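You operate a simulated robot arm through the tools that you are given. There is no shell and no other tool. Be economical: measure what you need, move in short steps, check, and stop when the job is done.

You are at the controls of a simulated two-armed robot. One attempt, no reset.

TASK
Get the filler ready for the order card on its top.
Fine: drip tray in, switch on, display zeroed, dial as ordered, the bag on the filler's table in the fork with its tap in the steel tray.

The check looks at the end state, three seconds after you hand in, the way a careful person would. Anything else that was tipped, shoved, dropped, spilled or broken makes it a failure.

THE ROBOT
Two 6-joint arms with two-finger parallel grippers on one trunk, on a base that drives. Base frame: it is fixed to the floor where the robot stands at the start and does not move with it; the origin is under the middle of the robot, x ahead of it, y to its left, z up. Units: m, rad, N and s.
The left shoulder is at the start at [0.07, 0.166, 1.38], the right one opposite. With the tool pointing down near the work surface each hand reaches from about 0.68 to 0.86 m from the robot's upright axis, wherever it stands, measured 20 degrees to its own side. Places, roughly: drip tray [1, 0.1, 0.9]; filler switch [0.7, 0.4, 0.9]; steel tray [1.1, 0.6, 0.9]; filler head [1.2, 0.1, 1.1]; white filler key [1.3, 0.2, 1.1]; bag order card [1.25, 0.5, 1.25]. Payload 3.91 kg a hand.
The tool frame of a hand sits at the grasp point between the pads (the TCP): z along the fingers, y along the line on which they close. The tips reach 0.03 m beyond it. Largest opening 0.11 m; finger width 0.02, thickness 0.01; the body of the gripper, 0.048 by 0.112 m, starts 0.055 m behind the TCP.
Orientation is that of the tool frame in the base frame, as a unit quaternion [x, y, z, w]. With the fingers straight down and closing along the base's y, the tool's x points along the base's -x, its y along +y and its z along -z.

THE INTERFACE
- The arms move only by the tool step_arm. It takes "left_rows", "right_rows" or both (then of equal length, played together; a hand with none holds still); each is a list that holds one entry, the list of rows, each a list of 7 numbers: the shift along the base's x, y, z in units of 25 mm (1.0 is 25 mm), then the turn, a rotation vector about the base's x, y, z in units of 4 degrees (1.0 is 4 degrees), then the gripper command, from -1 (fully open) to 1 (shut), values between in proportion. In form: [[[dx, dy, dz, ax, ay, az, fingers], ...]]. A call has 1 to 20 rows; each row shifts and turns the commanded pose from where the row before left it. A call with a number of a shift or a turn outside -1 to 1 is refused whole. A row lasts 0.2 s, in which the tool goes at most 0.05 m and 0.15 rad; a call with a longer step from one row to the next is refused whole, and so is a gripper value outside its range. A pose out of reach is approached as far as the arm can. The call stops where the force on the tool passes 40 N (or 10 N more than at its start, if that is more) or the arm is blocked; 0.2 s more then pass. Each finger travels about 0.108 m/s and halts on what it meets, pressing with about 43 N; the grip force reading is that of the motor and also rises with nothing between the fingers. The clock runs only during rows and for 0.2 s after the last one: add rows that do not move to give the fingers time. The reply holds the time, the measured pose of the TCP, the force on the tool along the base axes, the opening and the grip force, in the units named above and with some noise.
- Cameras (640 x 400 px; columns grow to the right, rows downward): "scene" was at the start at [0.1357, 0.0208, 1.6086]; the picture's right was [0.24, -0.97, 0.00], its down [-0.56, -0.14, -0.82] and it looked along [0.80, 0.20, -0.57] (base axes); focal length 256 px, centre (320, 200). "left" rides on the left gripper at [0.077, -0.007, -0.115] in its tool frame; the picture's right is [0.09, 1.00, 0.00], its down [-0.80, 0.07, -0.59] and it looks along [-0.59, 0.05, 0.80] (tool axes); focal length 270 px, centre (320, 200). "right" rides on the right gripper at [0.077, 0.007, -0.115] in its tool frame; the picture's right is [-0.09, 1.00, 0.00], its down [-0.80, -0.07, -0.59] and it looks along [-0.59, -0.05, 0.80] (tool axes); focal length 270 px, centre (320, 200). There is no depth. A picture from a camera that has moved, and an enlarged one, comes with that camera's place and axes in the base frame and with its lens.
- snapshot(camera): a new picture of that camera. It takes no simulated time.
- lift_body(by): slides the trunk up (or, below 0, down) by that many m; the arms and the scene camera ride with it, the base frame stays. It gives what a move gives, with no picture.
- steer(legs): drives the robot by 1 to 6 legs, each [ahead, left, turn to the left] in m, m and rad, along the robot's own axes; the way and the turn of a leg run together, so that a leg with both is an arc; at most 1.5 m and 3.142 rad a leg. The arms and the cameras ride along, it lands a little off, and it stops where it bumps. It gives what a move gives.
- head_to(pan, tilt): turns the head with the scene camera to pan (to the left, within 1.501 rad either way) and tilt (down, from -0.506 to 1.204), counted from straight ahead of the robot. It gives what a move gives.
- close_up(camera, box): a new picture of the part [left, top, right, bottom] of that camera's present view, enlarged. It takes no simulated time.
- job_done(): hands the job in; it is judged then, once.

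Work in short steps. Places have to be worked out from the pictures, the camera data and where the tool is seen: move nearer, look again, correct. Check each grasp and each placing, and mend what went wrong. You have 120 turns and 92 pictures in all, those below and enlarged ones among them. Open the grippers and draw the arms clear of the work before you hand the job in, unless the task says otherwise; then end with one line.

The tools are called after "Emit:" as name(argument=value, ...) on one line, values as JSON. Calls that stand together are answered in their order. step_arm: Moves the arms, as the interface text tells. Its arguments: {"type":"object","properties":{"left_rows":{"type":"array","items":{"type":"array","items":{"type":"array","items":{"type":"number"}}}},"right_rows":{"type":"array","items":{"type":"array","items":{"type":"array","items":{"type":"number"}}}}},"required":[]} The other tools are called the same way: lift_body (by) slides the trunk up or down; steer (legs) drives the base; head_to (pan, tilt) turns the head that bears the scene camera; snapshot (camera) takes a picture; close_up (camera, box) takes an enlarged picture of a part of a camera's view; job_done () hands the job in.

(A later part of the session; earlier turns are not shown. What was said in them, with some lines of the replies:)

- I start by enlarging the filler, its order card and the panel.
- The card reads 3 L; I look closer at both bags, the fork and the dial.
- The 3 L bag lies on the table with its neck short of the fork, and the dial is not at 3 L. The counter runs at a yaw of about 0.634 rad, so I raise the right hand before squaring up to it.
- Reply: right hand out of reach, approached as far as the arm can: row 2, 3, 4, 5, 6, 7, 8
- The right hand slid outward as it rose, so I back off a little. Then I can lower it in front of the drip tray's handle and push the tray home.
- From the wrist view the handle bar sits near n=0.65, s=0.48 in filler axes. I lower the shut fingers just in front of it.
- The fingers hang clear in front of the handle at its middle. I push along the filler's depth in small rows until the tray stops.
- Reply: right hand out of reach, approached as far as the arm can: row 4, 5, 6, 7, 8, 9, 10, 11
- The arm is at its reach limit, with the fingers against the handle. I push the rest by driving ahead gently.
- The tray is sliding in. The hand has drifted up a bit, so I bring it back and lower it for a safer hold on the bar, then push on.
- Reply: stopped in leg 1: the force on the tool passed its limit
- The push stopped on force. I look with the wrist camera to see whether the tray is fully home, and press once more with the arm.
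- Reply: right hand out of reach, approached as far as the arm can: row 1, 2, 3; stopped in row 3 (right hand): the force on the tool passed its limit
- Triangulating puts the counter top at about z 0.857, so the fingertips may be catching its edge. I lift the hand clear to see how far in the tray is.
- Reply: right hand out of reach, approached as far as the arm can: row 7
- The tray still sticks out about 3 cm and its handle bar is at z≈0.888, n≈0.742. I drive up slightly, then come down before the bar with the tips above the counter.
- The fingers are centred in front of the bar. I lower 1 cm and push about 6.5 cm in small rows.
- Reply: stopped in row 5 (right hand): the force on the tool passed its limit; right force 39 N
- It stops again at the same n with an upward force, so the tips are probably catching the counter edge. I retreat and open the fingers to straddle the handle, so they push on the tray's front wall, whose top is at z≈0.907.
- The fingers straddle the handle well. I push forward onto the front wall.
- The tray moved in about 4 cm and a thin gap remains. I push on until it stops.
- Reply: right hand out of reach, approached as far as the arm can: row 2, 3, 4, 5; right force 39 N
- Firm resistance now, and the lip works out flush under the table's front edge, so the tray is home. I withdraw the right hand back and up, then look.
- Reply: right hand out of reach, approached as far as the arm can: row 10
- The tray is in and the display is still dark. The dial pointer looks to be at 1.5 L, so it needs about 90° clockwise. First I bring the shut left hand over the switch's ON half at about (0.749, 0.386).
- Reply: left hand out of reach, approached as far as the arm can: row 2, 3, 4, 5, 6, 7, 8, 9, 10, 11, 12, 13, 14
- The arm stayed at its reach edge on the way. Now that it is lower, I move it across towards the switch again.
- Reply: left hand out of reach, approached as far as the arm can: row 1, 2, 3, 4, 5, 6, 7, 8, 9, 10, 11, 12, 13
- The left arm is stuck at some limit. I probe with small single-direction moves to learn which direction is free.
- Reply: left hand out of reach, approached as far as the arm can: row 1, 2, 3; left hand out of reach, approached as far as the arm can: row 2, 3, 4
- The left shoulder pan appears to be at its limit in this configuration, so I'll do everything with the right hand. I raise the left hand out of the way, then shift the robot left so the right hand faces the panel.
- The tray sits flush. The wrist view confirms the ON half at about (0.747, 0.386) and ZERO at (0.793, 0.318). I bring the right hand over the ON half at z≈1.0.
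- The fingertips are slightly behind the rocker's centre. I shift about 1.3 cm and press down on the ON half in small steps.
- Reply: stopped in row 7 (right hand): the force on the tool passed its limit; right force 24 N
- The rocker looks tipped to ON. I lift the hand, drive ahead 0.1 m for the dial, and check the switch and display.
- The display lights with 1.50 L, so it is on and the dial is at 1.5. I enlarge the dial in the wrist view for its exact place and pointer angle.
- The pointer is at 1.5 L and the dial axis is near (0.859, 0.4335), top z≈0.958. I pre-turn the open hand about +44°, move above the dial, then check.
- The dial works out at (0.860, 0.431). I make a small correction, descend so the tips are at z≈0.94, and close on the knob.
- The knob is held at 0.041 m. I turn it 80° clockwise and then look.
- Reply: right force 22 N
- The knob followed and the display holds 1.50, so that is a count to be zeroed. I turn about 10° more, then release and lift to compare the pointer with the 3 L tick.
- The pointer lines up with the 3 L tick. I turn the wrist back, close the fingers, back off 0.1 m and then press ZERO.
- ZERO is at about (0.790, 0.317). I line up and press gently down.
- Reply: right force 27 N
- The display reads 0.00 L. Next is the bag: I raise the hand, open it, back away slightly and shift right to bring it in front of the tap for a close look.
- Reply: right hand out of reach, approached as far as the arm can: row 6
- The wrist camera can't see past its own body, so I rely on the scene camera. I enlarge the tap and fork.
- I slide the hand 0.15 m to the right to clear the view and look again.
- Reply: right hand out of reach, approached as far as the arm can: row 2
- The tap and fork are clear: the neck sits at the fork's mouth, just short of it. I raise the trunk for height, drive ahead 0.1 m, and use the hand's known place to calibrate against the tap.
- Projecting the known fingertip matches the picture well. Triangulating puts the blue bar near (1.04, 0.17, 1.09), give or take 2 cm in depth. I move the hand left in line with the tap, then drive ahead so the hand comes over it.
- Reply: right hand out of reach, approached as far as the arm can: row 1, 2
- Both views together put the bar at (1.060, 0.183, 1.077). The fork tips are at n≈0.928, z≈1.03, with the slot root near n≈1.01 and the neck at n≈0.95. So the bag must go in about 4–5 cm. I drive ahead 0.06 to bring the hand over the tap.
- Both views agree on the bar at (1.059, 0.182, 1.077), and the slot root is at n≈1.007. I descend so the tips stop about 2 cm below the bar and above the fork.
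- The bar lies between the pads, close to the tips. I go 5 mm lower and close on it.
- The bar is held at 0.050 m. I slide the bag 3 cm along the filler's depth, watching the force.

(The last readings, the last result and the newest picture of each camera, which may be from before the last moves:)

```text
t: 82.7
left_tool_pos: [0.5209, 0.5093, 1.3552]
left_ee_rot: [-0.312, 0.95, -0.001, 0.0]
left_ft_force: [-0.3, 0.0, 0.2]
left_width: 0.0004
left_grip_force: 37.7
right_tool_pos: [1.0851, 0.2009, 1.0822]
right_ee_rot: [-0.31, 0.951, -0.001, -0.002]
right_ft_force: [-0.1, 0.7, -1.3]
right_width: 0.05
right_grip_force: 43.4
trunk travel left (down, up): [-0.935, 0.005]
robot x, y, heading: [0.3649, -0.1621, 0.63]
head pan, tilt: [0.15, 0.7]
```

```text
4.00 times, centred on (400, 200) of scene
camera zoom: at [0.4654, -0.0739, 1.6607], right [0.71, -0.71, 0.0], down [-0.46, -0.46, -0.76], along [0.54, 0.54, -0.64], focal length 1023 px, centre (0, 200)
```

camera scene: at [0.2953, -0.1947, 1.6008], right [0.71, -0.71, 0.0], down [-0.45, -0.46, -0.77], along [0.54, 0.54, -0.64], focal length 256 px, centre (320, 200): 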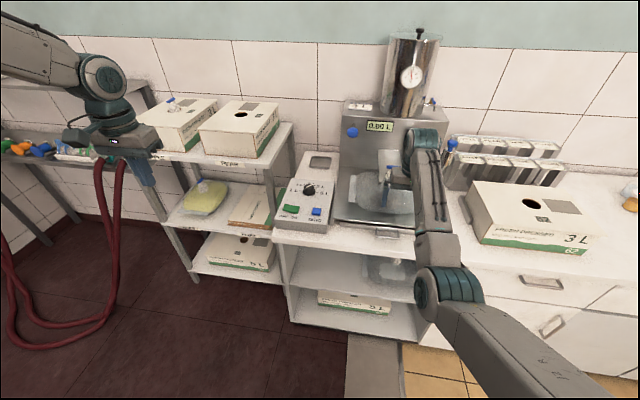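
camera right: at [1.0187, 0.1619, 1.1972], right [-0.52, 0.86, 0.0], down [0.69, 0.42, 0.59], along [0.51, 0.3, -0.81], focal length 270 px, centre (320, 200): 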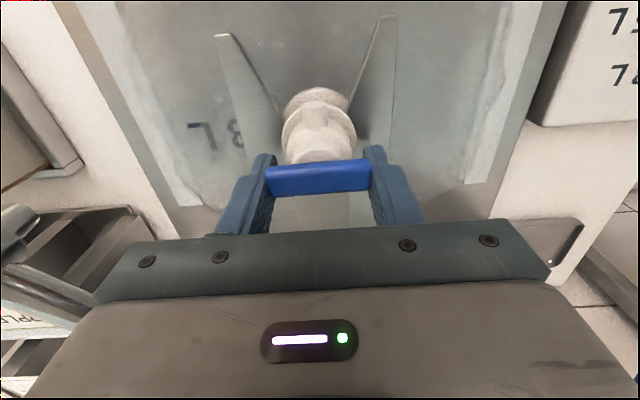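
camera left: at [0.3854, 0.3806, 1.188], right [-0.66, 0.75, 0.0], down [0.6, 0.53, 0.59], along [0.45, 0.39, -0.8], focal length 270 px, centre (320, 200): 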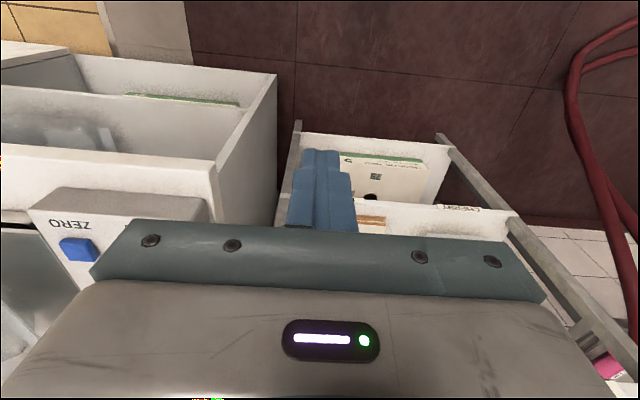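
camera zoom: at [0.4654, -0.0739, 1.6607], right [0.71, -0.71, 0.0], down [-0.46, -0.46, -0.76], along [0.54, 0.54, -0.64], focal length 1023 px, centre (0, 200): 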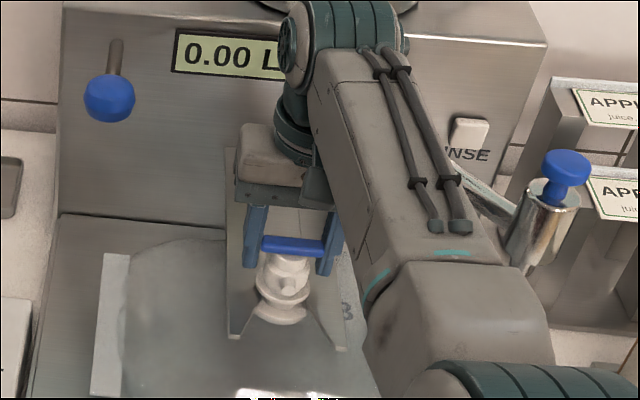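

The bag follows with little force and the neck is entering the slot. I check closely how the flanges sit against the prongs.

Emit:
close_up(camera="right", box=[240, 60, 400, 160])

Emit:
close_up(camera="scene", box=[368, 196, 416, 241])

```text
4.00 times, centred on (320, 110) of right
camera zoom: at [1.0187, 0.1619, 1.1972], right [-0.52, 0.86, 0.0], down [0.69, 0.42, 0.59], along [0.51, 0.3, -0.81], focal length 1081 px, centre (320, 560)
```

zoom: 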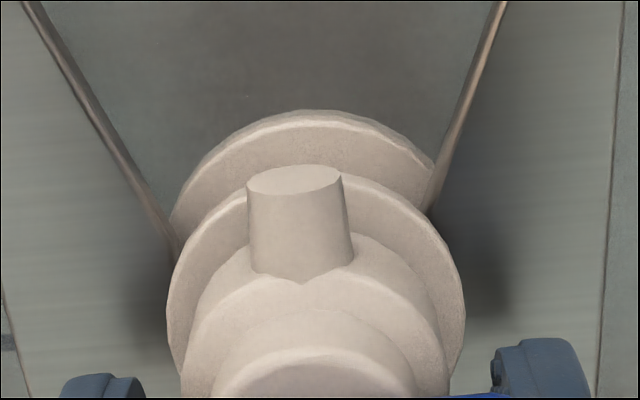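

```text
8.89 times, centred on (392, 218) of scene
camera zoom: at [0.4654, -0.0739, 1.6607], right [0.71, -0.71, 0.0], down [-0.46, -0.46, -0.76], along [0.54, 0.54, -0.64], focal length 2272 px, centre (-320, 36)
```

zoom: 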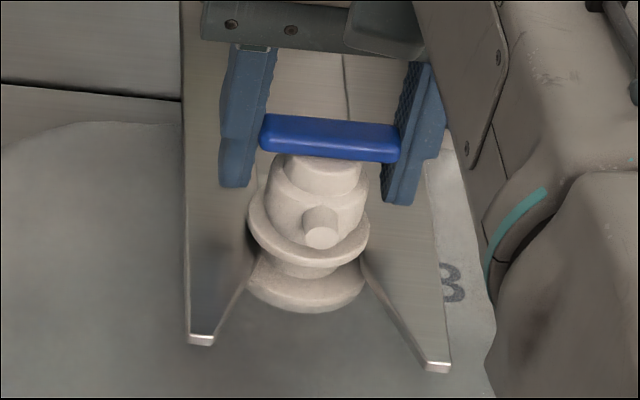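

The fork runs between the two flanges as it should. I push on in small steps until the neck meets the slot's root.

Emit:
step_arm(right_rows=[[[0.16, 0.119, 0, 0, 0, 0, 1], [0.16, 0.119, 0, 0, 0, 0, 1], [0.16, 0.119, 0, 0, 0, 0, 1], [0, 0, 0, 0, 0, 0, 1]]])

Emit:
close_up(camera="right", box=[220, 0, 420, 190])

Emit:
close_up(camera="scene", box=[368, 190, 416, 235])

```text
t: 83.7
left_tool_pos: [0.5209, 0.5084, 1.3547]
left_ee_rot: [-0.313, 0.95, -0.001, 0.001]
left_ft_force: [-0.5, 0.2, -0.1]
left_width: 0.0003
left_grip_force: 37.5
right_tool_pos: [1.0963, 0.2101, 1.0832]
right_ee_rot: [-0.31, 0.951, -0.001, -0.001]
right_ft_force: [-0.2, -0.3, 0.6]
right_width: 0.0498
right_grip_force: 43.2
trunk travel left (down, up): [-0.935, 0.005]
robot x, y, heading: [0.3657, -0.1633, 0.63]
head pan, tilt: [0.15, 0.7]
```

```text
2.11 times, centred on (320, 95) of right
camera zoom: at [1.0302, 0.1704, 1.1982], right [-0.52, 0.86, 0.0], down [0.69, 0.42, 0.59], along [0.51, 0.31, -0.81], focal length 569 px, centre (320, 421)
```

zoom: 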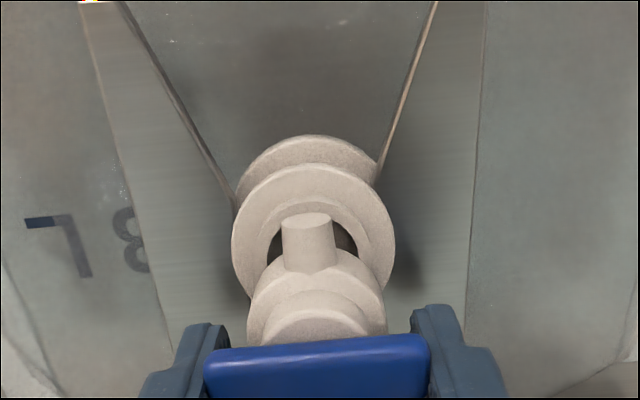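

```text
8.89 times, centred on (392, 212) of scene
camera zoom: at [0.4647, -0.0743, 1.6608], right [0.71, -0.71, 0.0], down [-0.46, -0.45, -0.77], along [0.54, 0.54, -0.64], focal length 2272 px, centre (-320, 89)
```

zoom: 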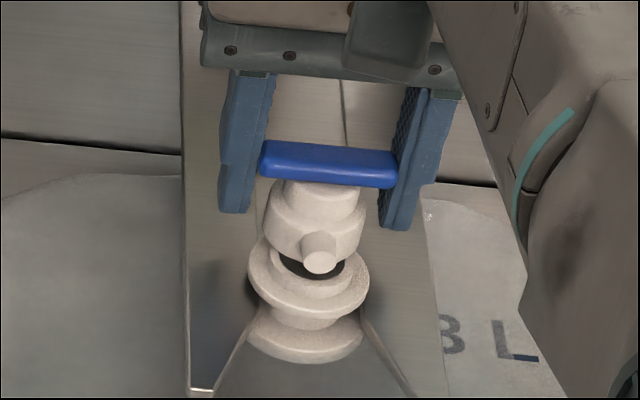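

The neck has reached the root, since the spout works out at n≈0.989, and the tap has come off in the hand. I lift the tap straight up gently.

Emit:
step_arm(right_rows=[[[0, 0, 0.3, 0, 0, 0, 1], [0, 0, 0.4, 0, 0, 0, 1], [0, 0, 0.6, 0, 0, 0, 1], [0, 0, 0.8, 0, 0, 0, 1], [0, 0, 0.8, 0, 0, 0, 1], [0, 0, 0.8, 0, 0, 0, 1], [0, 0, 0.4, 0, 0, 0, 1], [0, 0, 0, 0, 0, 0, 1]]])

Emit:
close_up(camera="right", box=[200, 0, 440, 190])

Emit:
close_up(camera="scene", box=[340, 160, 436, 240])

```text
t: 85.5
left_tool_pos: [0.5201, 0.5099, 1.3557]
left_ee_rot: [-0.312, 0.95, -0.001, 0.001]
left_ft_force: [-0.9, -1.0, 0.0]
left_width: 0.0001
left_grip_force: 38.0
right_tool_pos: [1.0984, 0.2099, 1.1856]
right_ee_rot: [-0.309, 0.951, 0.0, -0.001]
right_ft_force: [-0.1, -0.4, -0.5]
right_width: 0.0499
right_grip_force: 42.4
trunk travel left (down, up): [-0.935, 0.005]
robot x, y, heading: [0.3647, -0.1624, 0.635]
head pan, tilt: [0.15, 0.7]
```

```text
2.11 times, centred on (320, 95) of right
camera zoom: at [1.0316, 0.1713, 1.2999], right [-0.52, 0.86, 0.0], down [0.69, 0.42, 0.59], along [0.51, 0.3, -0.81], focal length 569 px, centre (320, 421)
```

zoom: 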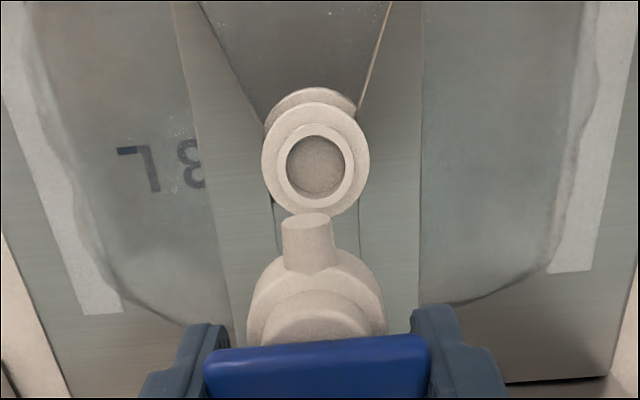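

```text
5.00 times, centred on (388, 200) of scene
camera zoom: at [0.4657, -0.0736, 1.6607], right [0.71, -0.71, 0.0], down [-0.46, -0.46, -0.76], along [0.54, 0.54, -0.64], focal length 1278 px, centre (-20, 200)
```

zoom: 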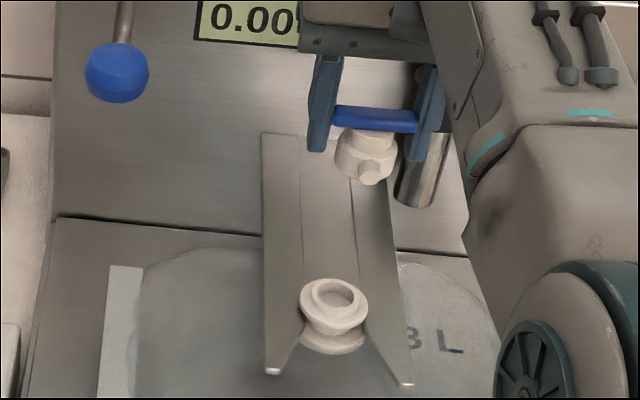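

The tap is free and the spout stays in the fork. I zoom in to confirm the spout is fully seated at the slot's end.

Emit:
close_up(camera="scene", box=[384, 200, 424, 240])

Emit:
close_up(camera="right", box=[280, 20, 360, 120])

```text
10.00 times, centred on (404, 220) of scene
camera zoom: at [0.4657, -0.0736, 1.6607], right [0.71, -0.71, 0.0], down [-0.46, -0.46, -0.76], along [0.54, 0.54, -0.64], focal length 2557 px, centre (-520, 0)
```

zoom: 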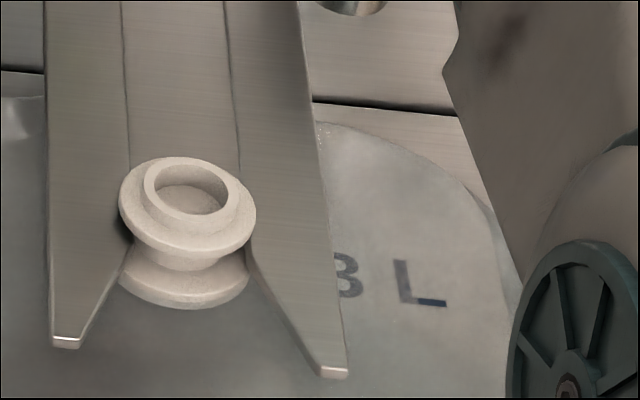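

```text
4.00 times, centred on (320, 70) of right
camera zoom: at [1.0316, 0.1713, 1.2999], right [-0.52, 0.86, 0.0], down [0.69, 0.42, 0.59], along [0.51, 0.3, -0.81], focal length 1081 px, centre (320, 720)
```

zoom: 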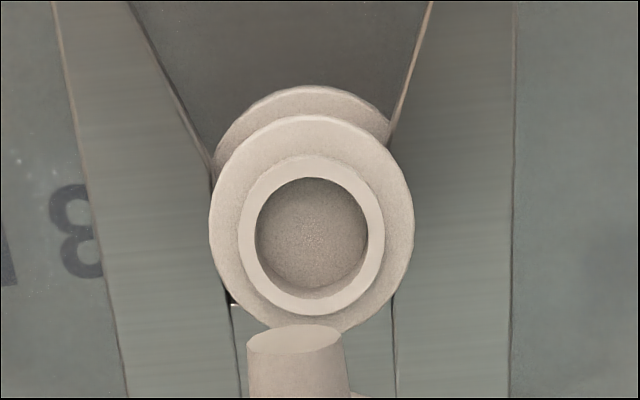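

The spout sits in the slot with one flange above and one below. I'll recheck its depth later. Now the tap goes to the steel tray: back off, shift left, and look.

Emit:
steer(legs=[[-0.18, 0, 0], [0, 0.315, 0], [0.12, 0, 0]])

Emit:
snapshot(camera="scene")

Emit:
snapshot(camera="right")

```text
t: 89.6
left_tool_pos: [0.2742, 0.7241, 1.3579]
left_ee_rot: [-0.314, 0.95, 0.001, 0.003]
left_ft_force: [-0.9, 0.2, 0.0]
left_width: 0.0
left_grip_force: 37.9
right_tool_pos: [0.8533, 0.4266, 1.1905]
right_ee_rot: [-0.311, 0.951, 0.0, 0.002]
right_ft_force: [0.2, 0.3, 0.1]
right_width: 0.0499
right_grip_force: 42.9
trunk travel left (down, up): [-0.935, 0.005]
robot x, y, heading: [0.127, 0.0566, 0.633]
head pan, tilt: [0.15, 0.7]
```

```text
22 pictures are left
camera scene: at [0.219, 0.1398, 1.6617], right [0.71, -0.71, 0.0], down [-0.45, -0.45, -0.77], along [0.54, 0.54, -0.64], focal length 256 px, centre (320, 200)
```

scene: 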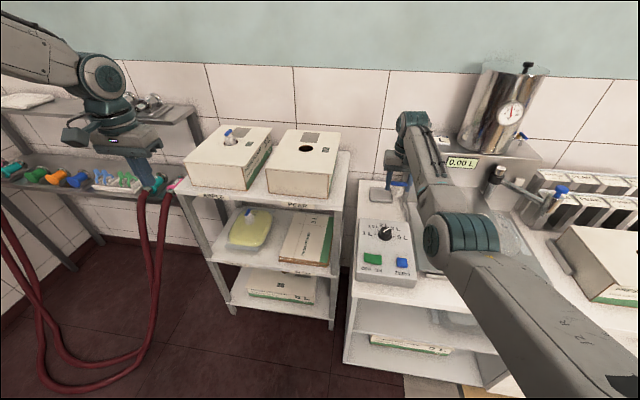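

```text
21 pictures are left
camera right: at [0.7864, 0.3872, 1.3048], right [-0.52, 0.86, 0.0], down [0.69, 0.42, 0.6], along [0.51, 0.31, -0.8], focal length 270 px, centre (320, 200)
```

right: 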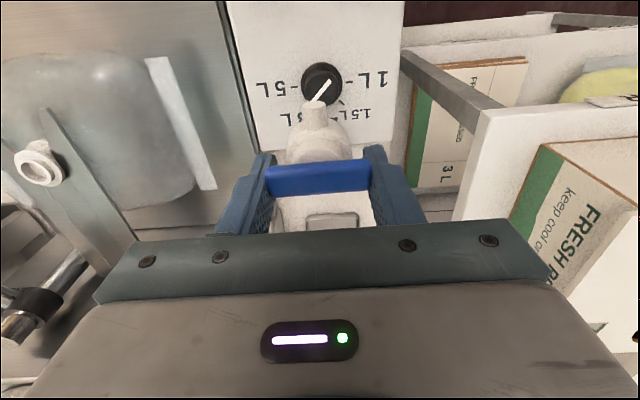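

The steel tray's centre works out near n≈1.285, s≈0.163, z≈0.87, and the hand is already aligned in s. I lower the trunk 0.12 for better reach, then creep ahead.

Emit:
lift_body(by=-0.12)

Emit:
steer(legs=[[0.2, 0, 0]])

Emit:
snapshot(camera="scene")

Emit:
snapshot(camera="right")

```text
t: 91.1
left_tool_pos: [0.2813, 0.7278, 1.2345]
left_ee_rot: [-0.314, 0.95, 0.0, 0.001]
left_ft_force: [-0.3, -1.3, 0.5]
left_width: 0.0
left_grip_force: 37.1
right_tool_pos: [0.8586, 0.4289, 1.0648]
right_ee_rot: [-0.311, 0.951, 0.0, -0.002]
right_ft_force: [1.0, -0.3, -0.2]
right_width: 0.0498
right_grip_force: 43.2
trunk travel left (down, up): [-0.815, 0.125]
robot x, y, heading: [0.128, 0.0589, 0.634]
head pan, tilt: [0.15, 0.7]
```

```text
t: 92.7
left_tool_pos: [0.4389, 0.8454, 1.2367]
left_ee_rot: [-0.313, 0.95, 0.0, 0.003]
left_ft_force: [-0.5, -0.9, 0.5]
left_width: 0.0002
left_grip_force: 37.9
right_tool_pos: [1.0168, 0.5483, 1.0688]
right_ee_rot: [-0.311, 0.95, 0.0, 0.0]
right_ft_force: [-0.3, -0.1, -0.6]
right_width: 0.0499
right_grip_force: 42.8
trunk travel left (down, up): [-0.815, 0.125]
robot x, y, heading: [0.2878, 0.178, 0.635]
head pan, tilt: [0.15, 0.7]
```

```text
20 pictures are left
camera scene: at [0.3845, 0.2624, 1.5413], right [0.71, -0.71, 0.0], down [-0.45, -0.45, -0.77], along [0.54, 0.54, -0.64], focal length 256 px, centre (320, 200)
```

scene: 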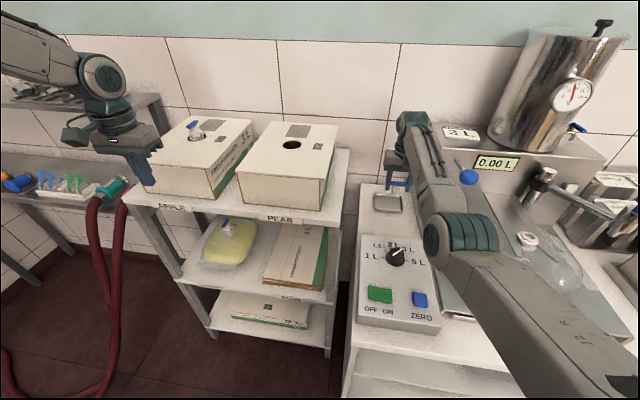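

```text
19 pictures are left
camera right: at [0.951, 0.5096, 1.183], right [-0.52, 0.86, 0.0], down [0.69, 0.42, 0.59], along [0.51, 0.31, -0.8], focal length 270 px, centre (320, 200)
```

right: 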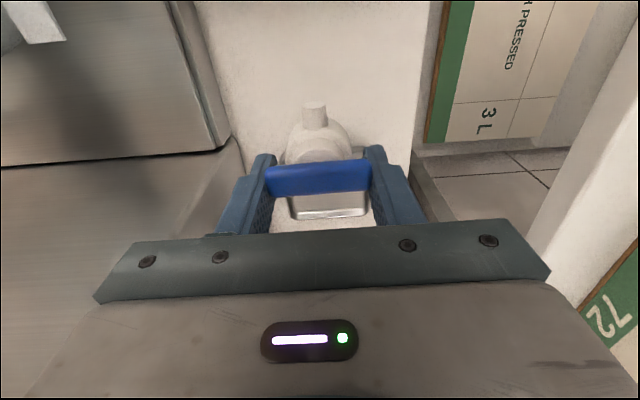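

The tray centre is confirmed near n≈1.275, s≈0.166, so I need 13 cm more. I drive 8 cm, then tilt the tool forward about 28° while extending.

Emit:
steer(legs=[[0.08, 0, 0]])

Emit:
step_arm(right_rows=[[[0.2, 0.15, -0.2, 0.592, -0.806, 0, 1], [0.25, 0.18, -0.3, 0.592, -0.806, 0, 1], [0.25, 0.18, -0.3, 0.592, -0.806, 0, 1], [0.25, 0.18, -0.3, 0.592, -0.806, 0, 1], [0.25, 0.18, -0.3, 0.592, -0.806, 0, 1], [0.25, 0.18, -0.3, 0.592, -0.806, 0, 1], [0.25, 0.18, -0.3, 0.592, -0.806, 0, 1], [0, 0, 0, 0, 0, 0, 1]]])

Emit:
snapshot(camera="scene")

Emit:
snapshot(camera="right")

```text
t: 93.7
left_tool_pos: [0.4988, 0.8905, 1.2398]
left_ee_rot: [-0.314, 0.95, 0.001, 0.006]
left_ft_force: [-0.9, -0.3, 0.1]
left_width: 0.0
left_grip_force: 37.7
right_tool_pos: [1.0782, 0.5942, 1.0715]
right_ee_rot: [-0.311, 0.95, 0.001, 0.002]
right_ft_force: [-0.6, -0.1, -0.2]
right_width: 0.05
right_grip_force: 42.8
trunk travel left (down, up): [-0.815, 0.125]
robot x, y, heading: [0.3521, 0.2228, 0.635]
head pan, tilt: [0.15, 0.7]
```

```text
t: 95.5
left_tool_pos: [0.5057, 0.8947, 1.2372]
left_ee_rot: [-0.314, 0.95, 0.0, 0.002]
left_ft_force: [0.2, -1.1, 0.7]
left_width: 0.0
left_grip_force: 37.9
right_tool_pos: [1.127, 0.6299, 1.017]
right_ee_rot: [-0.302, 0.922, 0.075, 0.229]
right_ft_force: [0.0, 0.2, -0.5]
right_width: 0.05
right_grip_force: 42.7
trunk travel left (down, up): [-0.815, 0.125]
robot x, y, heading: [0.3514, 0.2229, 0.64]
head pan, tilt: [0.15, 0.7]
```

```text
18 pictures are left
camera scene: at [0.4513, 0.3121, 1.5408], right [0.71, -0.71, 0.0], down [-0.45, -0.46, -0.77], along [0.54, 0.54, -0.64], focal length 256 px, centre (320, 200)
```

scene: 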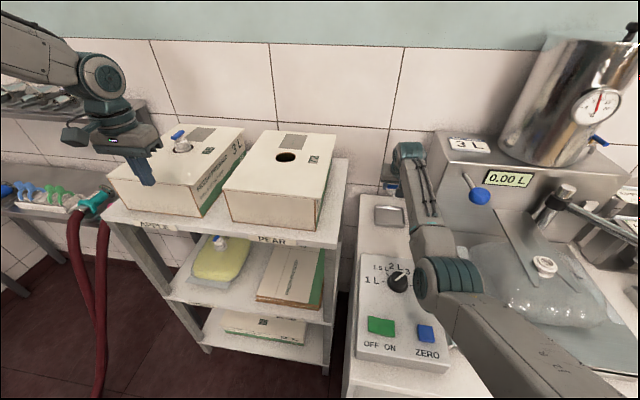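

```text
17 pictures are left
camera right: at [1.0242, 0.5634, 1.0825], right [-0.53, 0.85, 0.04], down [0.39, 0.2, 0.9], along [0.76, 0.49, -0.43], focal length 270 px, centre (320, 200)
```

right: 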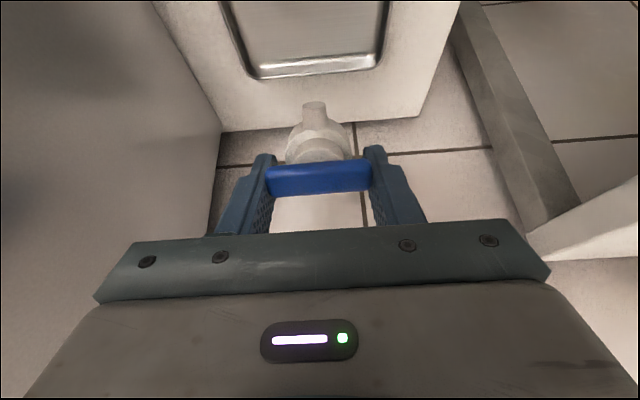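

TCP is at n 1.281 with the tap's lower end pointing slightly ahead, and the tray's far rim at n≈1.33. I pull back 2 cm while descending towards the tray floor.

Emit:
step_arm(right_rows=[[[-0.2, -0.15, -0.4, 0, 0, 0, 1], [-0.2, -0.15, -0.5, 0, 0, 0, 1], [-0.2, -0.15, -0.5, 0, 0, 0, 1], [-0.1, -0.07, -0.5, 0, 0, 0, 1], [0, 0, -0.5, 0, 0, 0, 1], [0, 0, -0.4, 0, 0, 0, 1], [0, 0, 0, 0, 0, 0, 1]]])

Emit:
snapshot(camera="right")

Emit:
close_up(camera="scene", box=[360, 170, 440, 230])

```text
t: 97.1
left_tool_pos: [0.5051, 0.8955, 1.2354]
left_ee_rot: [-0.314, 0.949, 0.0, 0.002]
left_ft_force: [0.0, 0.4, 0.8]
left_width: 0.0
left_grip_force: 37.6
right_tool_pos: [1.1077, 0.6171, 0.9457]
right_ee_rot: [-0.302, 0.922, 0.075, 0.229]
right_ft_force: [-0.3, -0.7, -0.5]
right_width: 0.0498
right_grip_force: 42.6
trunk travel left (down, up): [-0.815, 0.125]
robot x, y, heading: [0.3494, 0.2222, 0.637]
head pan, tilt: [0.15, 0.7]
```

```text
16 pictures are left
camera right: at [1.0059, 0.5508, 1.011], right [-0.53, 0.85, 0.04], down [0.39, 0.2, 0.9], along [0.76, 0.49, -0.43], focal length 270 px, centre (320, 200)
```

right: 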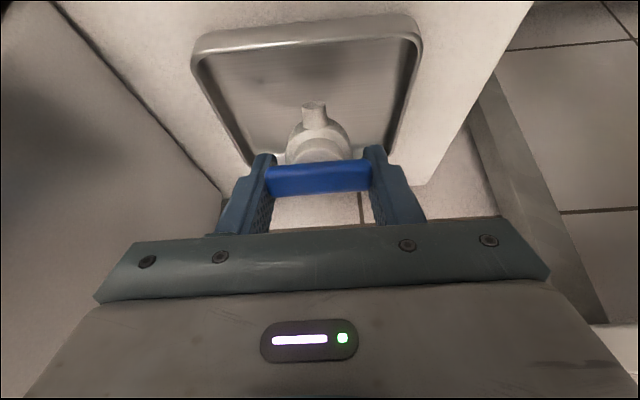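

```text
6.67 times, centred on (400, 200) of scene
camera zoom: at [0.4519, 0.3126, 1.5407], right [0.71, -0.71, 0.0], down [-0.45, -0.46, -0.76], along [0.54, 0.54, -0.64], focal length 1704 px, centre (-213, 200)
```

zoom: 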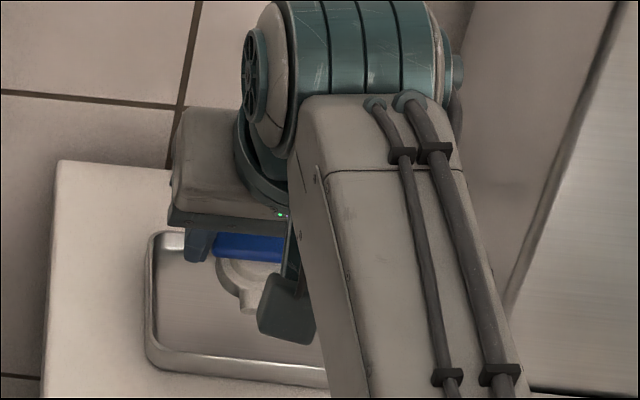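

The tap is over the middle of the tray. I lower it in 4 mm steps until contact or 2 cm.

Emit:
step_arm(right_rows=[[[0, 0, -0.2, 0, 0, 0, 1], [0, 0, -0.2, 0, 0, 0, 1], [0, 0, -0.2, 0, 0, 0, 1], [0, 0, -0.2, 0, 0, 0, 1], [0, 0, 0, 0, 0, 0, 1]]])

Emit:
snapshot(camera="right")

```text
t: 98.3
left_tool_pos: [0.5047, 0.895, 1.2356]
left_ee_rot: [-0.315, 0.949, 0.0, 0.002]
left_ft_force: [-1.0, -0.4, 0.0]
left_width: 0.0002
left_grip_force: 38.0
right_tool_pos: [1.108, 0.6166, 0.9268]
right_ee_rot: [-0.302, 0.922, 0.075, 0.23]
right_ft_force: [0.2, 0.7, 0.0]
right_width: 0.0496
right_grip_force: 43.0
trunk travel left (down, up): [-0.815, 0.125]
robot x, y, heading: [0.3511, 0.2253, 0.637]
head pan, tilt: [0.15, 0.7]
```

```text
14 pictures are left
camera right: at [1.0066, 0.5507, 0.9912], right [-0.53, 0.85, 0.04], down [0.39, 0.2, 0.9], along [0.76, 0.49, -0.43], focal length 270 px, centre (320, 200)
```

right: 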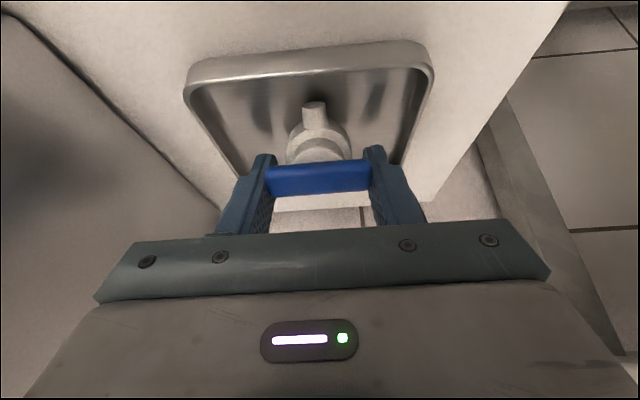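

No contact yet; I continue down another 1.6 cm in small steps.

Emit:
step_arm(right_rows=[[[0, 0, -0.16, 0, 0, 0, 1], [0, 0, -0.16, 0, 0, 0, 1], [0, 0, -0.16, 0, 0, 0, 1], [0, 0, -0.16, 0, 0, 0, 1], [0, 0, 0, 0, 0, 0, 1]]])

Emit:
snapshot(camera="right")

```text
t: 99.3
left_tool_pos: [0.5032, 0.893, 1.2364]
left_ee_rot: [-0.314, 0.949, 0.001, 0.004]
left_ft_force: [0.4, 0.9, -0.5]
left_width: 0.0
left_grip_force: 37.7
right_tool_pos: [1.1107, 0.6178, 0.9245]
right_ee_rot: [-0.302, 0.92, 0.079, 0.239]
right_ft_force: [-10.3, -6.7, 18.8]
right_width: 0.0498
right_grip_force: 42.8
trunk travel left (down, up): [-0.815, 0.125]
robot x, y, heading: [0.3513, 0.224, 0.636]
head pan, tilt: [0.15, 0.7]
stopped in row 5 (right hand): the force on the tool passed its limit (the readings are from after the stop); the commanded pose is now the measured one
```

```text
13 pictures are left
camera right: at [1.0067, 0.5514, 0.9871], right [-0.53, 0.85, 0.04], down [0.37, 0.19, 0.91], along [0.76, 0.5, -0.41], focal length 270 px, centre (320, 200)
```

right: 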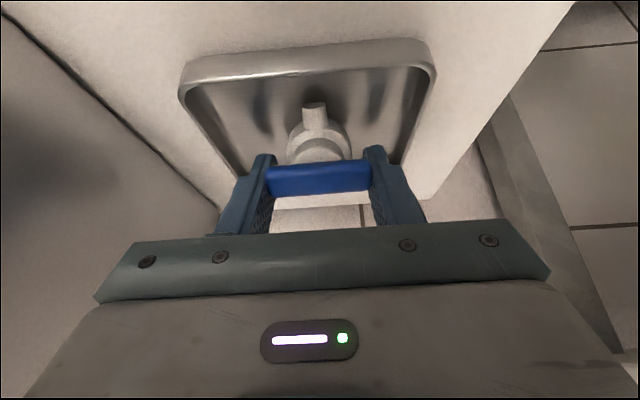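

The tap touches the tray floor. To stop it toppling onto the near rim, I raise 1 cm, bring the tool nearer upright by about 16°, and nudge it ahead.

Emit:
step_arm(right_rows=[[[0, 0, 0.4, 0, 0, 0, 1], [0.12, 0.09, 0, -0.592, 0.806, 0, 1], [0.12, 0.09, 0, -0.592, 0.806, 0, 1], [0.12, 0.09, 0, -0.592, 0.806, 0, 1], [0.12, 0.09, 0, -0.592, 0.806, 0, 1], [0, 0, 0, 0, 0, 0, 1]]])

```text
t: 100.8
left_tool_pos: [0.5048, 0.8955, 1.235]
left_ee_rot: [-0.314, 0.95, 0.0, 0.002]
left_ft_force: [0.5, -0.2, 0.4]
left_width: 0.0001
left_grip_force: 37.1
right_tool_pos: [1.1219, 0.6251, 0.9288]
right_ee_rot: [-0.309, 0.94, 0.045, 0.137]
right_ft_force: [0.1, -0.2, -0.2]
right_width: 0.0498
right_grip_force: 42.9
right hand out of reach, approached as far as the arm can: row 5
trunk travel left (down, up): [-0.815, 0.125]
robot x, y, heading: [0.3548, 0.2221, 0.638]
head pan, tilt: [0.15, 0.7]
```

Tilt is now about 16°, with the tap's foot near n≈1.29 just at the floor. I lower a couple of millimetres and open part-way.

Emit:
step_arm(right_rows=[[[0, 0, -0.12, 0, 0, 0, 1], [0, 0, 0, 0, 0, 0, 0.05], [0, 0, 0, 0, 0, 0, -0.1], [0, 0, 0, 0, 0, 0, -0.36], [0, 0, 0, 0, 0, 0, -0.36]]])

Emit:
snapshot(camera="right")

```text
t: 102.0
left_tool_pos: [0.5051, 0.895, 1.2361]
left_ee_rot: [-0.313, 0.95, 0.0, 0.002]
left_ft_force: [-0.2, 0.3, 0.5]
left_width: 0.0
left_grip_force: 38.1
right_tool_pos: [1.1209, 0.6244, 0.9267]
right_ee_rot: [-0.308, 0.94, 0.045, 0.138]
right_ft_force: [0.9, 0.5, 0.7]
right_width: 0.0748
right_grip_force: 0.1
trunk travel left (down, up): [-0.815, 0.125]
robot x, y, heading: [0.3513, 0.224, 0.639]
head pan, tilt: [0.15, 0.7]
```

```text
12 pictures are left
camera right: at [1.0302, 0.5681, 1.0138], right [-0.52, 0.85, 0.03], down [0.52, 0.3, 0.8], along [0.67, 0.43, -0.6], focal length 270 px, centre (320, 200)
```

right: 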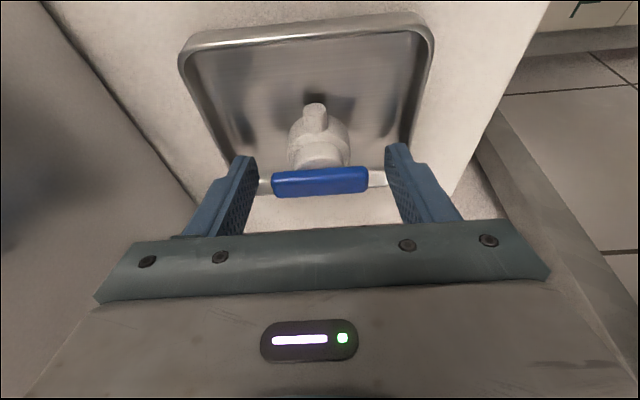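

The tap stands free between the fingers in the tray. I withdraw along the tool's axis and look.

Emit:
step_arm(right_rows=[[[-0.09, -0.07, 0.4, 0, 0, 0, -0.36], [-0.18, -0.13, 0.77, 0, 0, 0, -0.36], [-0.18, -0.13, 0.77, 0, 0, 0, -0.36], [-0.18, -0.13, 0.77, 0, 0, 0, -0.36], [-0.18, -0.13, 0.77, -0.592, 0.806, 0, -0.36], [-0.3, -0.2, 0.6, -0.592, 0.806, 0, -0.36], [-0.3, -0.2, 0.3, -0.592, 0.806, 0, -0.36], [-0.3, -0.2, 0, -0.592, 0.806, 0, -0.36]]])

Emit:
close_up(camera="scene", box=[350, 160, 446, 240])

```text
t: 103.8
left_tool_pos: [0.506, 0.8951, 1.2353]
left_ee_rot: [-0.313, 0.95, -0.001, 0.002]
left_ft_force: [0.1, 0.1, 0.4]
left_width: 0.0
left_grip_force: 37.5
right_tool_pos: [1.079, 0.5961, 1.0326]
right_ee_rot: [-0.312, 0.95, 0.002, 0.005]
right_ft_force: [0.5, 0.1, 0.4]
right_width: 0.0746
right_grip_force: 0.1
trunk travel left (down, up): [-0.815, 0.125]
robot x, y, heading: [0.3497, 0.2204, 0.636]
head pan, tilt: [0.15, 0.7]
```

```text
5.00 times, centred on (398, 200) of scene
camera zoom: at [0.4521, 0.3127, 1.5407], right [0.71, -0.71, 0.0], down [-0.45, -0.46, -0.76], along [0.54, 0.54, -0.64], focal length 1278 px, centre (-70, 200)
```

zoom: 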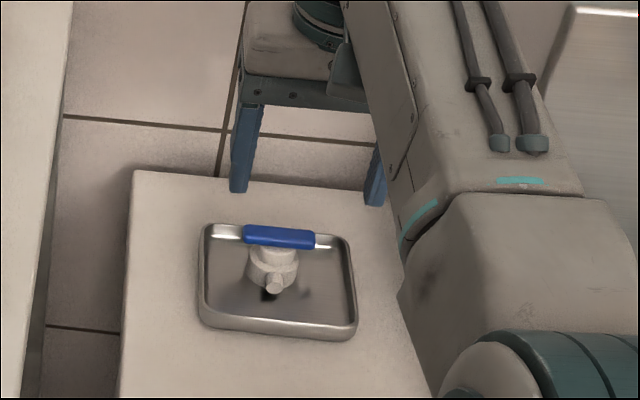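

The tap stands in the steel tray. I back well away, raise the trunk, and shift right to recheck the spout in the fork and the rest.

Emit:
steer(legs=[[-0.42, 0, 0], [0, -0.315, 0]])

Emit:
lift_body(by=0.12)

Emit:
step_arm(right_rows=[[[0.59, -0.8, 0, 0, 0, 0, 1], [0.59, -0.8, 0, 0, 0, 0, 1], [0.59, -0.8, 0, 0, 0, 0, 1], [0.59, -0.8, 0, 0, 0, 0, 1]]])

Emit:
close_up(camera="scene", box=[280, 120, 440, 240])

```text
t: 108.1
left_tool_pos: [0.3646, 0.3877, 1.2332]
left_ee_rot: [-0.311, 0.95, -0.002, 0.002]
left_ft_force: [-0.6, 0.4, 1.1]
left_width: 0.0
left_grip_force: 37.5
right_tool_pos: [0.9375, 0.0859, 1.0331]
right_ee_rot: [-0.31, 0.951, 0.001, 0.006]
right_ft_force: [-0.4, -0.5, 0.4]
right_width: 0.0748
right_grip_force: 0.1
trunk travel left (down, up): [-0.815, 0.125]
robot x, y, heading: [0.2122, -0.2838, 0.632]
head pan, tilt: [0.15, 0.7]
```

```text
t: 109.6
left_tool_pos: [0.3665, 0.3859, 1.3556]
left_ee_rot: [-0.312, 0.95, -0.001, 0.002]
left_ft_force: [-0.2, -0.5, -0.4]
left_width: 0.0
left_grip_force: 38.1
right_tool_pos: [0.9381, 0.0854, 1.154]
right_ee_rot: [-0.31, 0.951, 0.002, 0.006]
right_ft_force: [0.5, 0.6, -0.7]
right_width: 0.0748
right_grip_force: 0.1
trunk travel left (down, up): [-0.935, 0.005]
robot x, y, heading: [0.2064, -0.2822, 0.633]
head pan, tilt: [0.15, 0.7]
```

```text
t: 110.6
left_tool_pos: [0.3653, 0.3868, 1.3554]
left_ee_rot: [-0.311, 0.95, 0.001, 0.002]
left_ft_force: [0.0, 0.3, -0.1]
left_width: 0.0
left_grip_force: 37.8
right_tool_pos: [0.9968, 0.0038, 1.1538]
right_ee_rot: [-0.309, 0.951, 0.002, 0.005]
right_ft_force: [-1.3, 0.1, 0.4]
right_width: 0.0
right_grip_force: 38.0
trunk travel left (down, up): [-0.935, 0.005]
robot x, y, heading: [0.2085, -0.2828, 0.632]
head pan, tilt: [0.15, 0.7]
```

```text
3.33 times, centred on (360, 180) of scene
camera zoom: at [0.3105, -0.1962, 1.6607], right [0.71, -0.71, 0.0], down [-0.46, -0.45, -0.76], along [0.54, 0.54, -0.64], focal length 852 px, centre (187, 267)
```

zoom: 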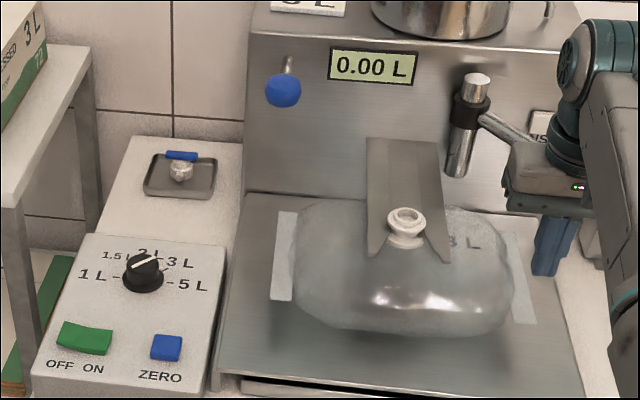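

All looks right: 0.00 L, dial at 3 L, the tap in the tray and the spout in the fork. One last close check of the drip tray front and the spout.

Emit:
close_up(camera="scene", box=[330, 210, 450, 270])

Emit:
close_up(camera="scene", box=[380, 155, 420, 190])

```text
5.33 times, centred on (390, 240) of scene
camera zoom: at [0.3105, -0.1962, 1.6607], right [0.71, -0.71, 0.0], down [-0.46, -0.45, -0.76], along [0.54, 0.54, -0.64], focal length 1364 px, centre (-53, -13)
```

zoom: 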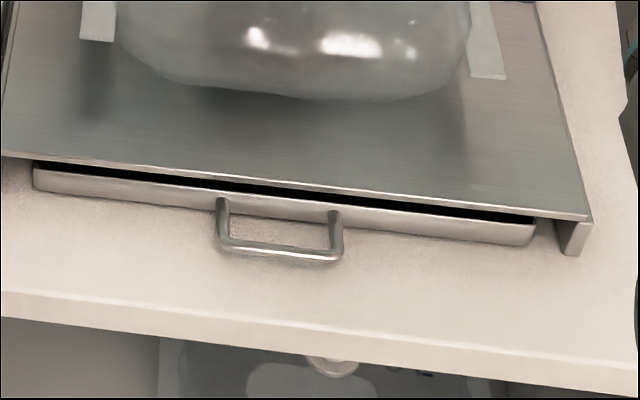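

```text
11.43 times, centred on (400, 172) of scene
camera zoom: at [0.3105, -0.1962, 1.6607], right [0.71, -0.71, 0.0], down [-0.46, -0.45, -0.76], along [0.54, 0.54, -0.64], focal length 2922 px, centre (-594, 514)
```

zoom: 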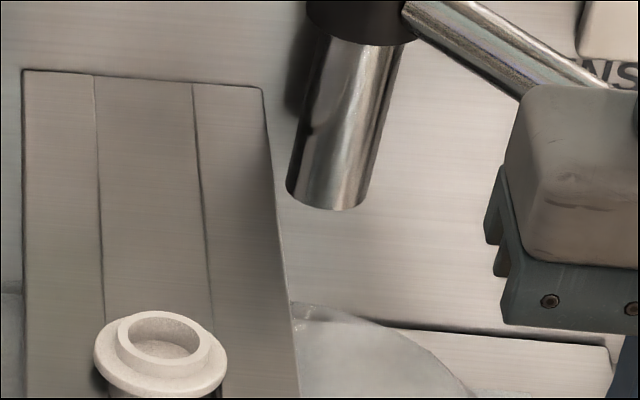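

The tray front computes to flush under the table edge, but the fingers may have stopped against the table rather than at the tray's own stop. I lower the trunk and bring the shut fingers in front of the handle bar, above the counter, for one gentle test push.

Emit:
lift_body(by=-0.06)

Emit:
step_arm(right_rows=[[[-0.6, -0.3, 0, 0, 0, 0, 1], [-0.6, -0.3, 0, 0, 0, 0, 1], [-0.6, -0.3, -0.4, 0, 0, 0, 1], [-0.56, 0.35, -0.7, 0, 0, 0, 1], [-0.56, 0.7, -0.8, 0, 0, 0, 1], [-0.56, 0.7, -0.8, 0, 0, 0, 1], [-0.56, 0.7, -0.8, 0, 0, 0, 1], [-0.56, 0, -0.8, 0, 0, 0, 1], [-0.56, 0, -0.8, 0, 0, 0, 1], [0, 0, -0.8, 0, 0, 0, 1], [0, 0, -0.6, 0, 0, 0, 1], [0, 0, 0, 0, 0, 0, 1]]])

Emit:
snapshot(camera="right")

```text
t: 111.6
left_tool_pos: [0.3654, 0.3869, 1.2945]
left_ee_rot: [-0.311, 0.95, 0.0, 0.001]
left_ft_force: [-0.6, -0.4, -1.1]
left_width: 0.0
left_grip_force: 37.5
right_tool_pos: [0.9968, 0.0049, 1.0951]
right_ee_rot: [-0.311, 0.95, 0.001, 0.006]
right_ft_force: [-0.2, 0.5, -0.5]
right_width: 0.0001
right_grip_force: 37.8
trunk travel left (down, up): [-0.875, 0.065]
robot x, y, heading: [0.2065, -0.2843, 0.632]
head pan, tilt: [0.15, 0.7]
```

```text
t: 114.2
left_tool_pos: [0.3655, 0.3877, 1.2969]
left_ee_rot: [-0.311, 0.95, 0.0, 0.001]
left_ft_force: [-0.6, -0.2, 0.6]
left_width: 0.0
left_grip_force: 37.4
right_tool_pos: [0.8671, 0.0436, 0.9331]
right_ee_rot: [-0.31, 0.951, 0.002, 0.007]
right_ft_force: [0.0, -0.1, -0.5]
right_width: 0.0003
right_grip_force: 37.7
trunk travel left (down, up): [-0.875, 0.065]
robot x, y, heading: [0.2078, -0.2815, 0.631]
head pan, tilt: [0.15, 0.7]
```

```text
7 pictures are left
camera right: at [0.7996, 0.0044, 1.0464], right [-0.52, 0.86, 0.0], down [0.68, 0.41, 0.6], along [0.52, 0.31, -0.8], focal length 270 px, centre (320, 200)
```

right: 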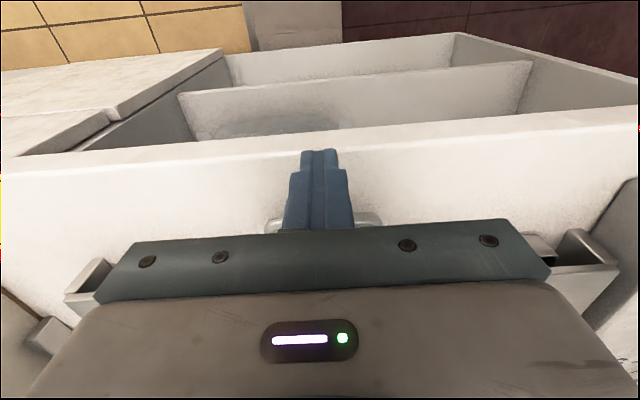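

The fingers are centred behind the bar. I lower 2 cm, approach, and press gently in small steps.

Emit:
step_arm(right_rows=[[[0, 0, -0.8, 0, 0, 0, 1], [0.242, 0.178, 0, 0, 0, 0, 1], [0.242, 0.178, 0, 0, 0, 0, 1], [0.242, 0.178, 0, 0, 0, 0, 1], [0.242, 0.178, 0, 0, 0, 0, 1], [0.242, 0.178, 0, 0, 0, 0, 1], [0.12, 0.09, 0, 0, 0, 0, 1], [0.12, 0.09, 0, 0, 0, 0, 1], [0.12, 0.09, 0, 0, 0, 0, 1], [0.12, 0.09, 0, 0, 0, 0, 1], [0.12, 0.09, 0, 0, 0, 0, 1]]])

```text
t: 116.6
left_tool_pos: [0.3656, 0.3871, 1.2952]
left_ee_rot: [-0.311, 0.95, 0.0, 0.002]
left_ft_force: [0.3, 0.2, 0.9]
left_width: 0.0002
left_grip_force: 37.6
right_tool_pos: [0.9129, 0.0766, 0.9115]
right_ee_rot: [-0.309, 0.951, 0.002, 0.006]
right_ft_force: [0.1, 0.7, 0.0]
right_width: 0.0
right_grip_force: 37.5
trunk travel left (down, up): [-0.875, 0.065]
robot x, y, heading: [0.2101, -0.2855, 0.635]
head pan, tilt: [0.15, 0.7]
```

No resistance up to n≈0.781. I look to see whether the bar moved or the fingers are above it.

Emit:
snapshot(camera="right")

```text
6 pictures are left
camera right: at [0.8449, 0.0378, 1.0253], right [-0.52, 0.86, 0.0], down [0.68, 0.41, 0.6], along [0.52, 0.31, -0.8], focal length 270 px, centre (320, 200)
```

right: 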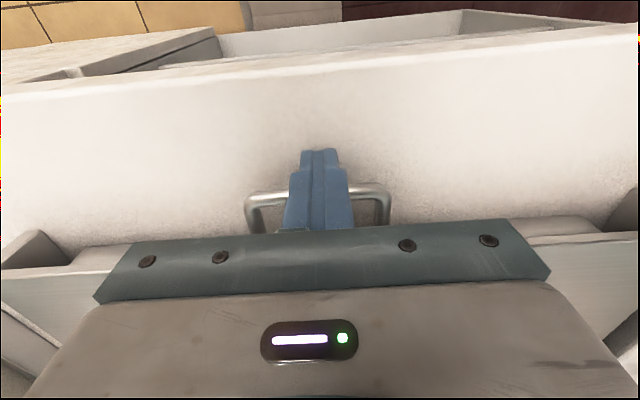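

The bar is just ahead at n≈0.80 and not yet touched. I continue in small steps.

Emit:
step_arm(right_rows=[[[0.12, 0.09, 0, 0, 0, 0, 1], [0.12, 0.09, 0, 0, 0, 0, 1], [0.12, 0.09, 0, 0, 0, 0, 1], [0.12, 0.09, 0, 0, 0, 0, 1], [0.12, 0.09, 0, 0, 0, 0, 1], [0.12, 0.09, 0, 0, 0, 0, 1]]])

```text
t: 118.0
left_tool_pos: [0.3656, 0.386, 1.2958]
left_ee_rot: [-0.312, 0.95, 0.0, 0.002]
left_ft_force: [-0.6, -0.1, -0.2]
left_width: 0.0
left_grip_force: 37.5
right_tool_pos: [0.916, 0.0751, 0.9147]
right_ee_rot: [-0.31, 0.951, 0.002, 0.005]
right_ft_force: [0.3, 0.1, 0.4]
right_width: 0.0
right_grip_force: 38.3
right hand out of reach, approached as far as the arm can: row 1, 3, 5
trunk travel left (down, up): [-0.875, 0.065]
robot x, y, heading: [0.2137, -0.2835, 0.636]
head pan, tilt: [0.15, 0.7]
```

The arm is at its limit, so I drive ahead 2 cm. The fingers would meet the bar before the table edge.

Emit:
steer(legs=[[0.02, 0, 0]])

Emit:
close_up(camera="right", box=[200, 100, 440, 250])

```text
t: 118.8
left_tool_pos: [0.3759, 0.3934, 1.2977]
left_ee_rot: [-0.311, 0.95, 0.0, 0.004]
left_ft_force: [0.6, -1.0, -0.5]
left_width: 0.0
left_grip_force: 37.6
right_tool_pos: [0.9199, 0.0785, 0.9101]
right_ee_rot: [-0.309, 0.951, -0.003, -0.007]
right_ft_force: [-12.3, -10.3, 5.9]
right_width: 0.0001
right_grip_force: 38.0
trunk travel left (down, up): [-0.875, 0.065]
robot x, y, heading: [0.2205, -0.2789, 0.628]
head pan, tilt: [0.15, 0.7]
stopped in leg 1: the force on the tool passed its limit (the readings are from after the stop); the commanded pose is now the measured one
```

```text
2.67 times, centred on (320, 175) of right
camera zoom: at [0.8543, 0.0412, 1.0258], right [-0.52, 0.86, 0.0], down [0.69, 0.42, 0.58], along [0.5, 0.3, -0.81], focal length 721 px, centre (320, 267)
```

zoom: 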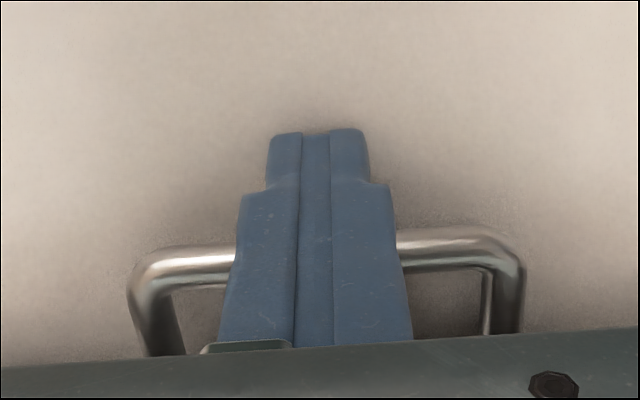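

The bar resists firmly at n≈0.788, before the table edge, so the tray is at its stop. I withdraw the hand and back the robot away.

Emit:
step_arm(right_rows=[[[-0.6, -0.45, 0, 0, 0, 0, 1], [-0.6, -0.45, 0, 0, 0, 0, 1], [-0.3, -0.2, 0.6, 0, 0, 0, 1], [0, 0, 0.8, 0, 0, 0, 1], [0, 0, 0.8, 0, 0, 0, 1], [0, 0, 0, 0, 0, 0, -1], [0, 0, 0, 0, 0, 0, -1], [0, 0, 0, 0, 0, 0, -1]]])

Emit:
steer(legs=[[-0.25, 0, 0]])

Emit:
step_arm(left_rows=[[[0, 0, 0, 0, 0, 0, -1], [0, 0, 0, 0, 0, 0, -1], [0, 0, 0, 0, 0, 0, -1], [0, 0, 0, 0, 0, 0, -1]]])

Emit:
close_up(camera="scene", box=[270, 90, 450, 203])

Emit:
snapshot(camera="scene")

```text
t: 120.6
left_tool_pos: [0.3767, 0.3953, 1.2954]
left_ee_rot: [-0.312, 0.95, 0.0, 0.002]
left_ft_force: [0.7, 0.4, -0.6]
left_width: 0.0
left_grip_force: 38.1
right_tool_pos: [0.884, 0.0541, 0.9649]
right_ee_rot: [-0.31, 0.951, -0.001, -0.003]
right_ft_force: [-0.2, 0.5, 0.3]
right_width: 0.1101
right_grip_force: 0.0
trunk travel left (down, up): [-0.875, 0.065]
robot x, y, heading: [0.2187, -0.2787, 0.63]
head pan, tilt: [0.15, 0.7]
```

```text
t: 122.5
left_tool_pos: [0.1768, 0.2472, 1.2944]
left_ee_rot: [-0.311, 0.95, 0.0, -0.001]
left_ft_force: [-0.2, 0.4, -0.2]
left_width: 0.0
left_grip_force: 37.9
right_tool_pos: [0.6835, -0.093, 0.9635]
right_ee_rot: [-0.31, 0.951, -0.002, -0.006]
right_ft_force: [-0.3, -0.8, -0.8]
right_width: 0.1096
right_grip_force: 0.1
trunk travel left (down, up): [-0.875, 0.065]
robot x, y, heading: [0.0198, -0.4256, 0.629]
head pan, tilt: [0.15, 0.7]
```

```text
t: 123.5
left_tool_pos: [0.1737, 0.2445, 1.2963]
left_ee_rot: [-0.312, 0.95, 0.0, 0.001]
left_ft_force: [0.5, -1.1, -0.3]
left_width: 0.1099
left_grip_force: 0.0
right_tool_pos: [0.6815, -0.0949, 0.9664]
right_ee_rot: [-0.309, 0.951, -0.001, -0.004]
right_ft_force: [0.1, 0.3, 0.2]
right_width: 0.11
right_grip_force: 0.0
trunk travel left (down, up): [-0.875, 0.065]
robot x, y, heading: [0.018, -0.4283, 0.631]
head pan, tilt: [0.15, 0.7]
```

```text
3.54 times, centred on (360, 146) of scene
camera zoom: at [0.1169, -0.337, 1.6008], right [0.71, -0.71, 0.0], down [-0.46, -0.45, -0.77], along [0.54, 0.54, -0.64], focal length 905 px, centre (178, 389)
```

zoom: 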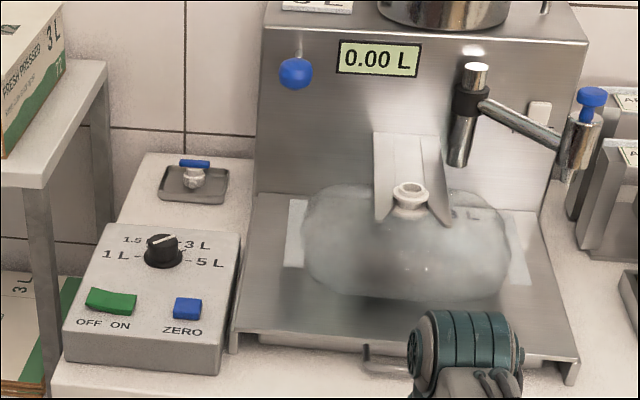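

```text
3 pictures are left
camera scene: at [0.1169, -0.337, 1.6008], right [0.71, -0.71, 0.0], down [-0.46, -0.45, -0.77], along [0.54, 0.54, -0.64], focal length 256 px, centre (320, 200)
```

scene: 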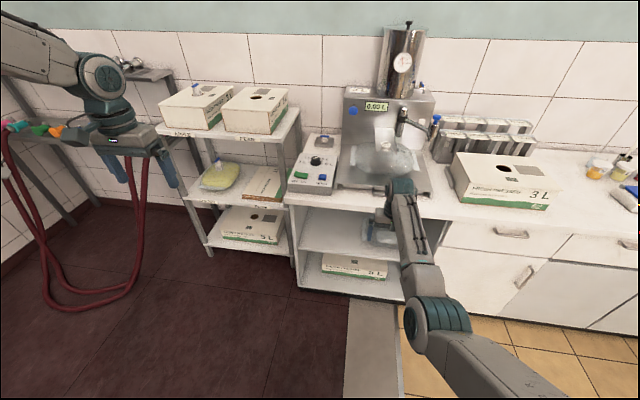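

The display shows 0.00 L, the dial is at 3 L and the drip tray is in. The bag's spout is in the fork, the tap is in the steel tray, the arms are clear and both grippers are open. I hand in.

Emit:
job_done()

```text
The job is handed in.
```

The filler is ready for the 3 L order: drip tray in, switch on, display at 0.00 L, dial at 3 L, and the bag on the table with its spout in the fork and its tap in the steel tray.
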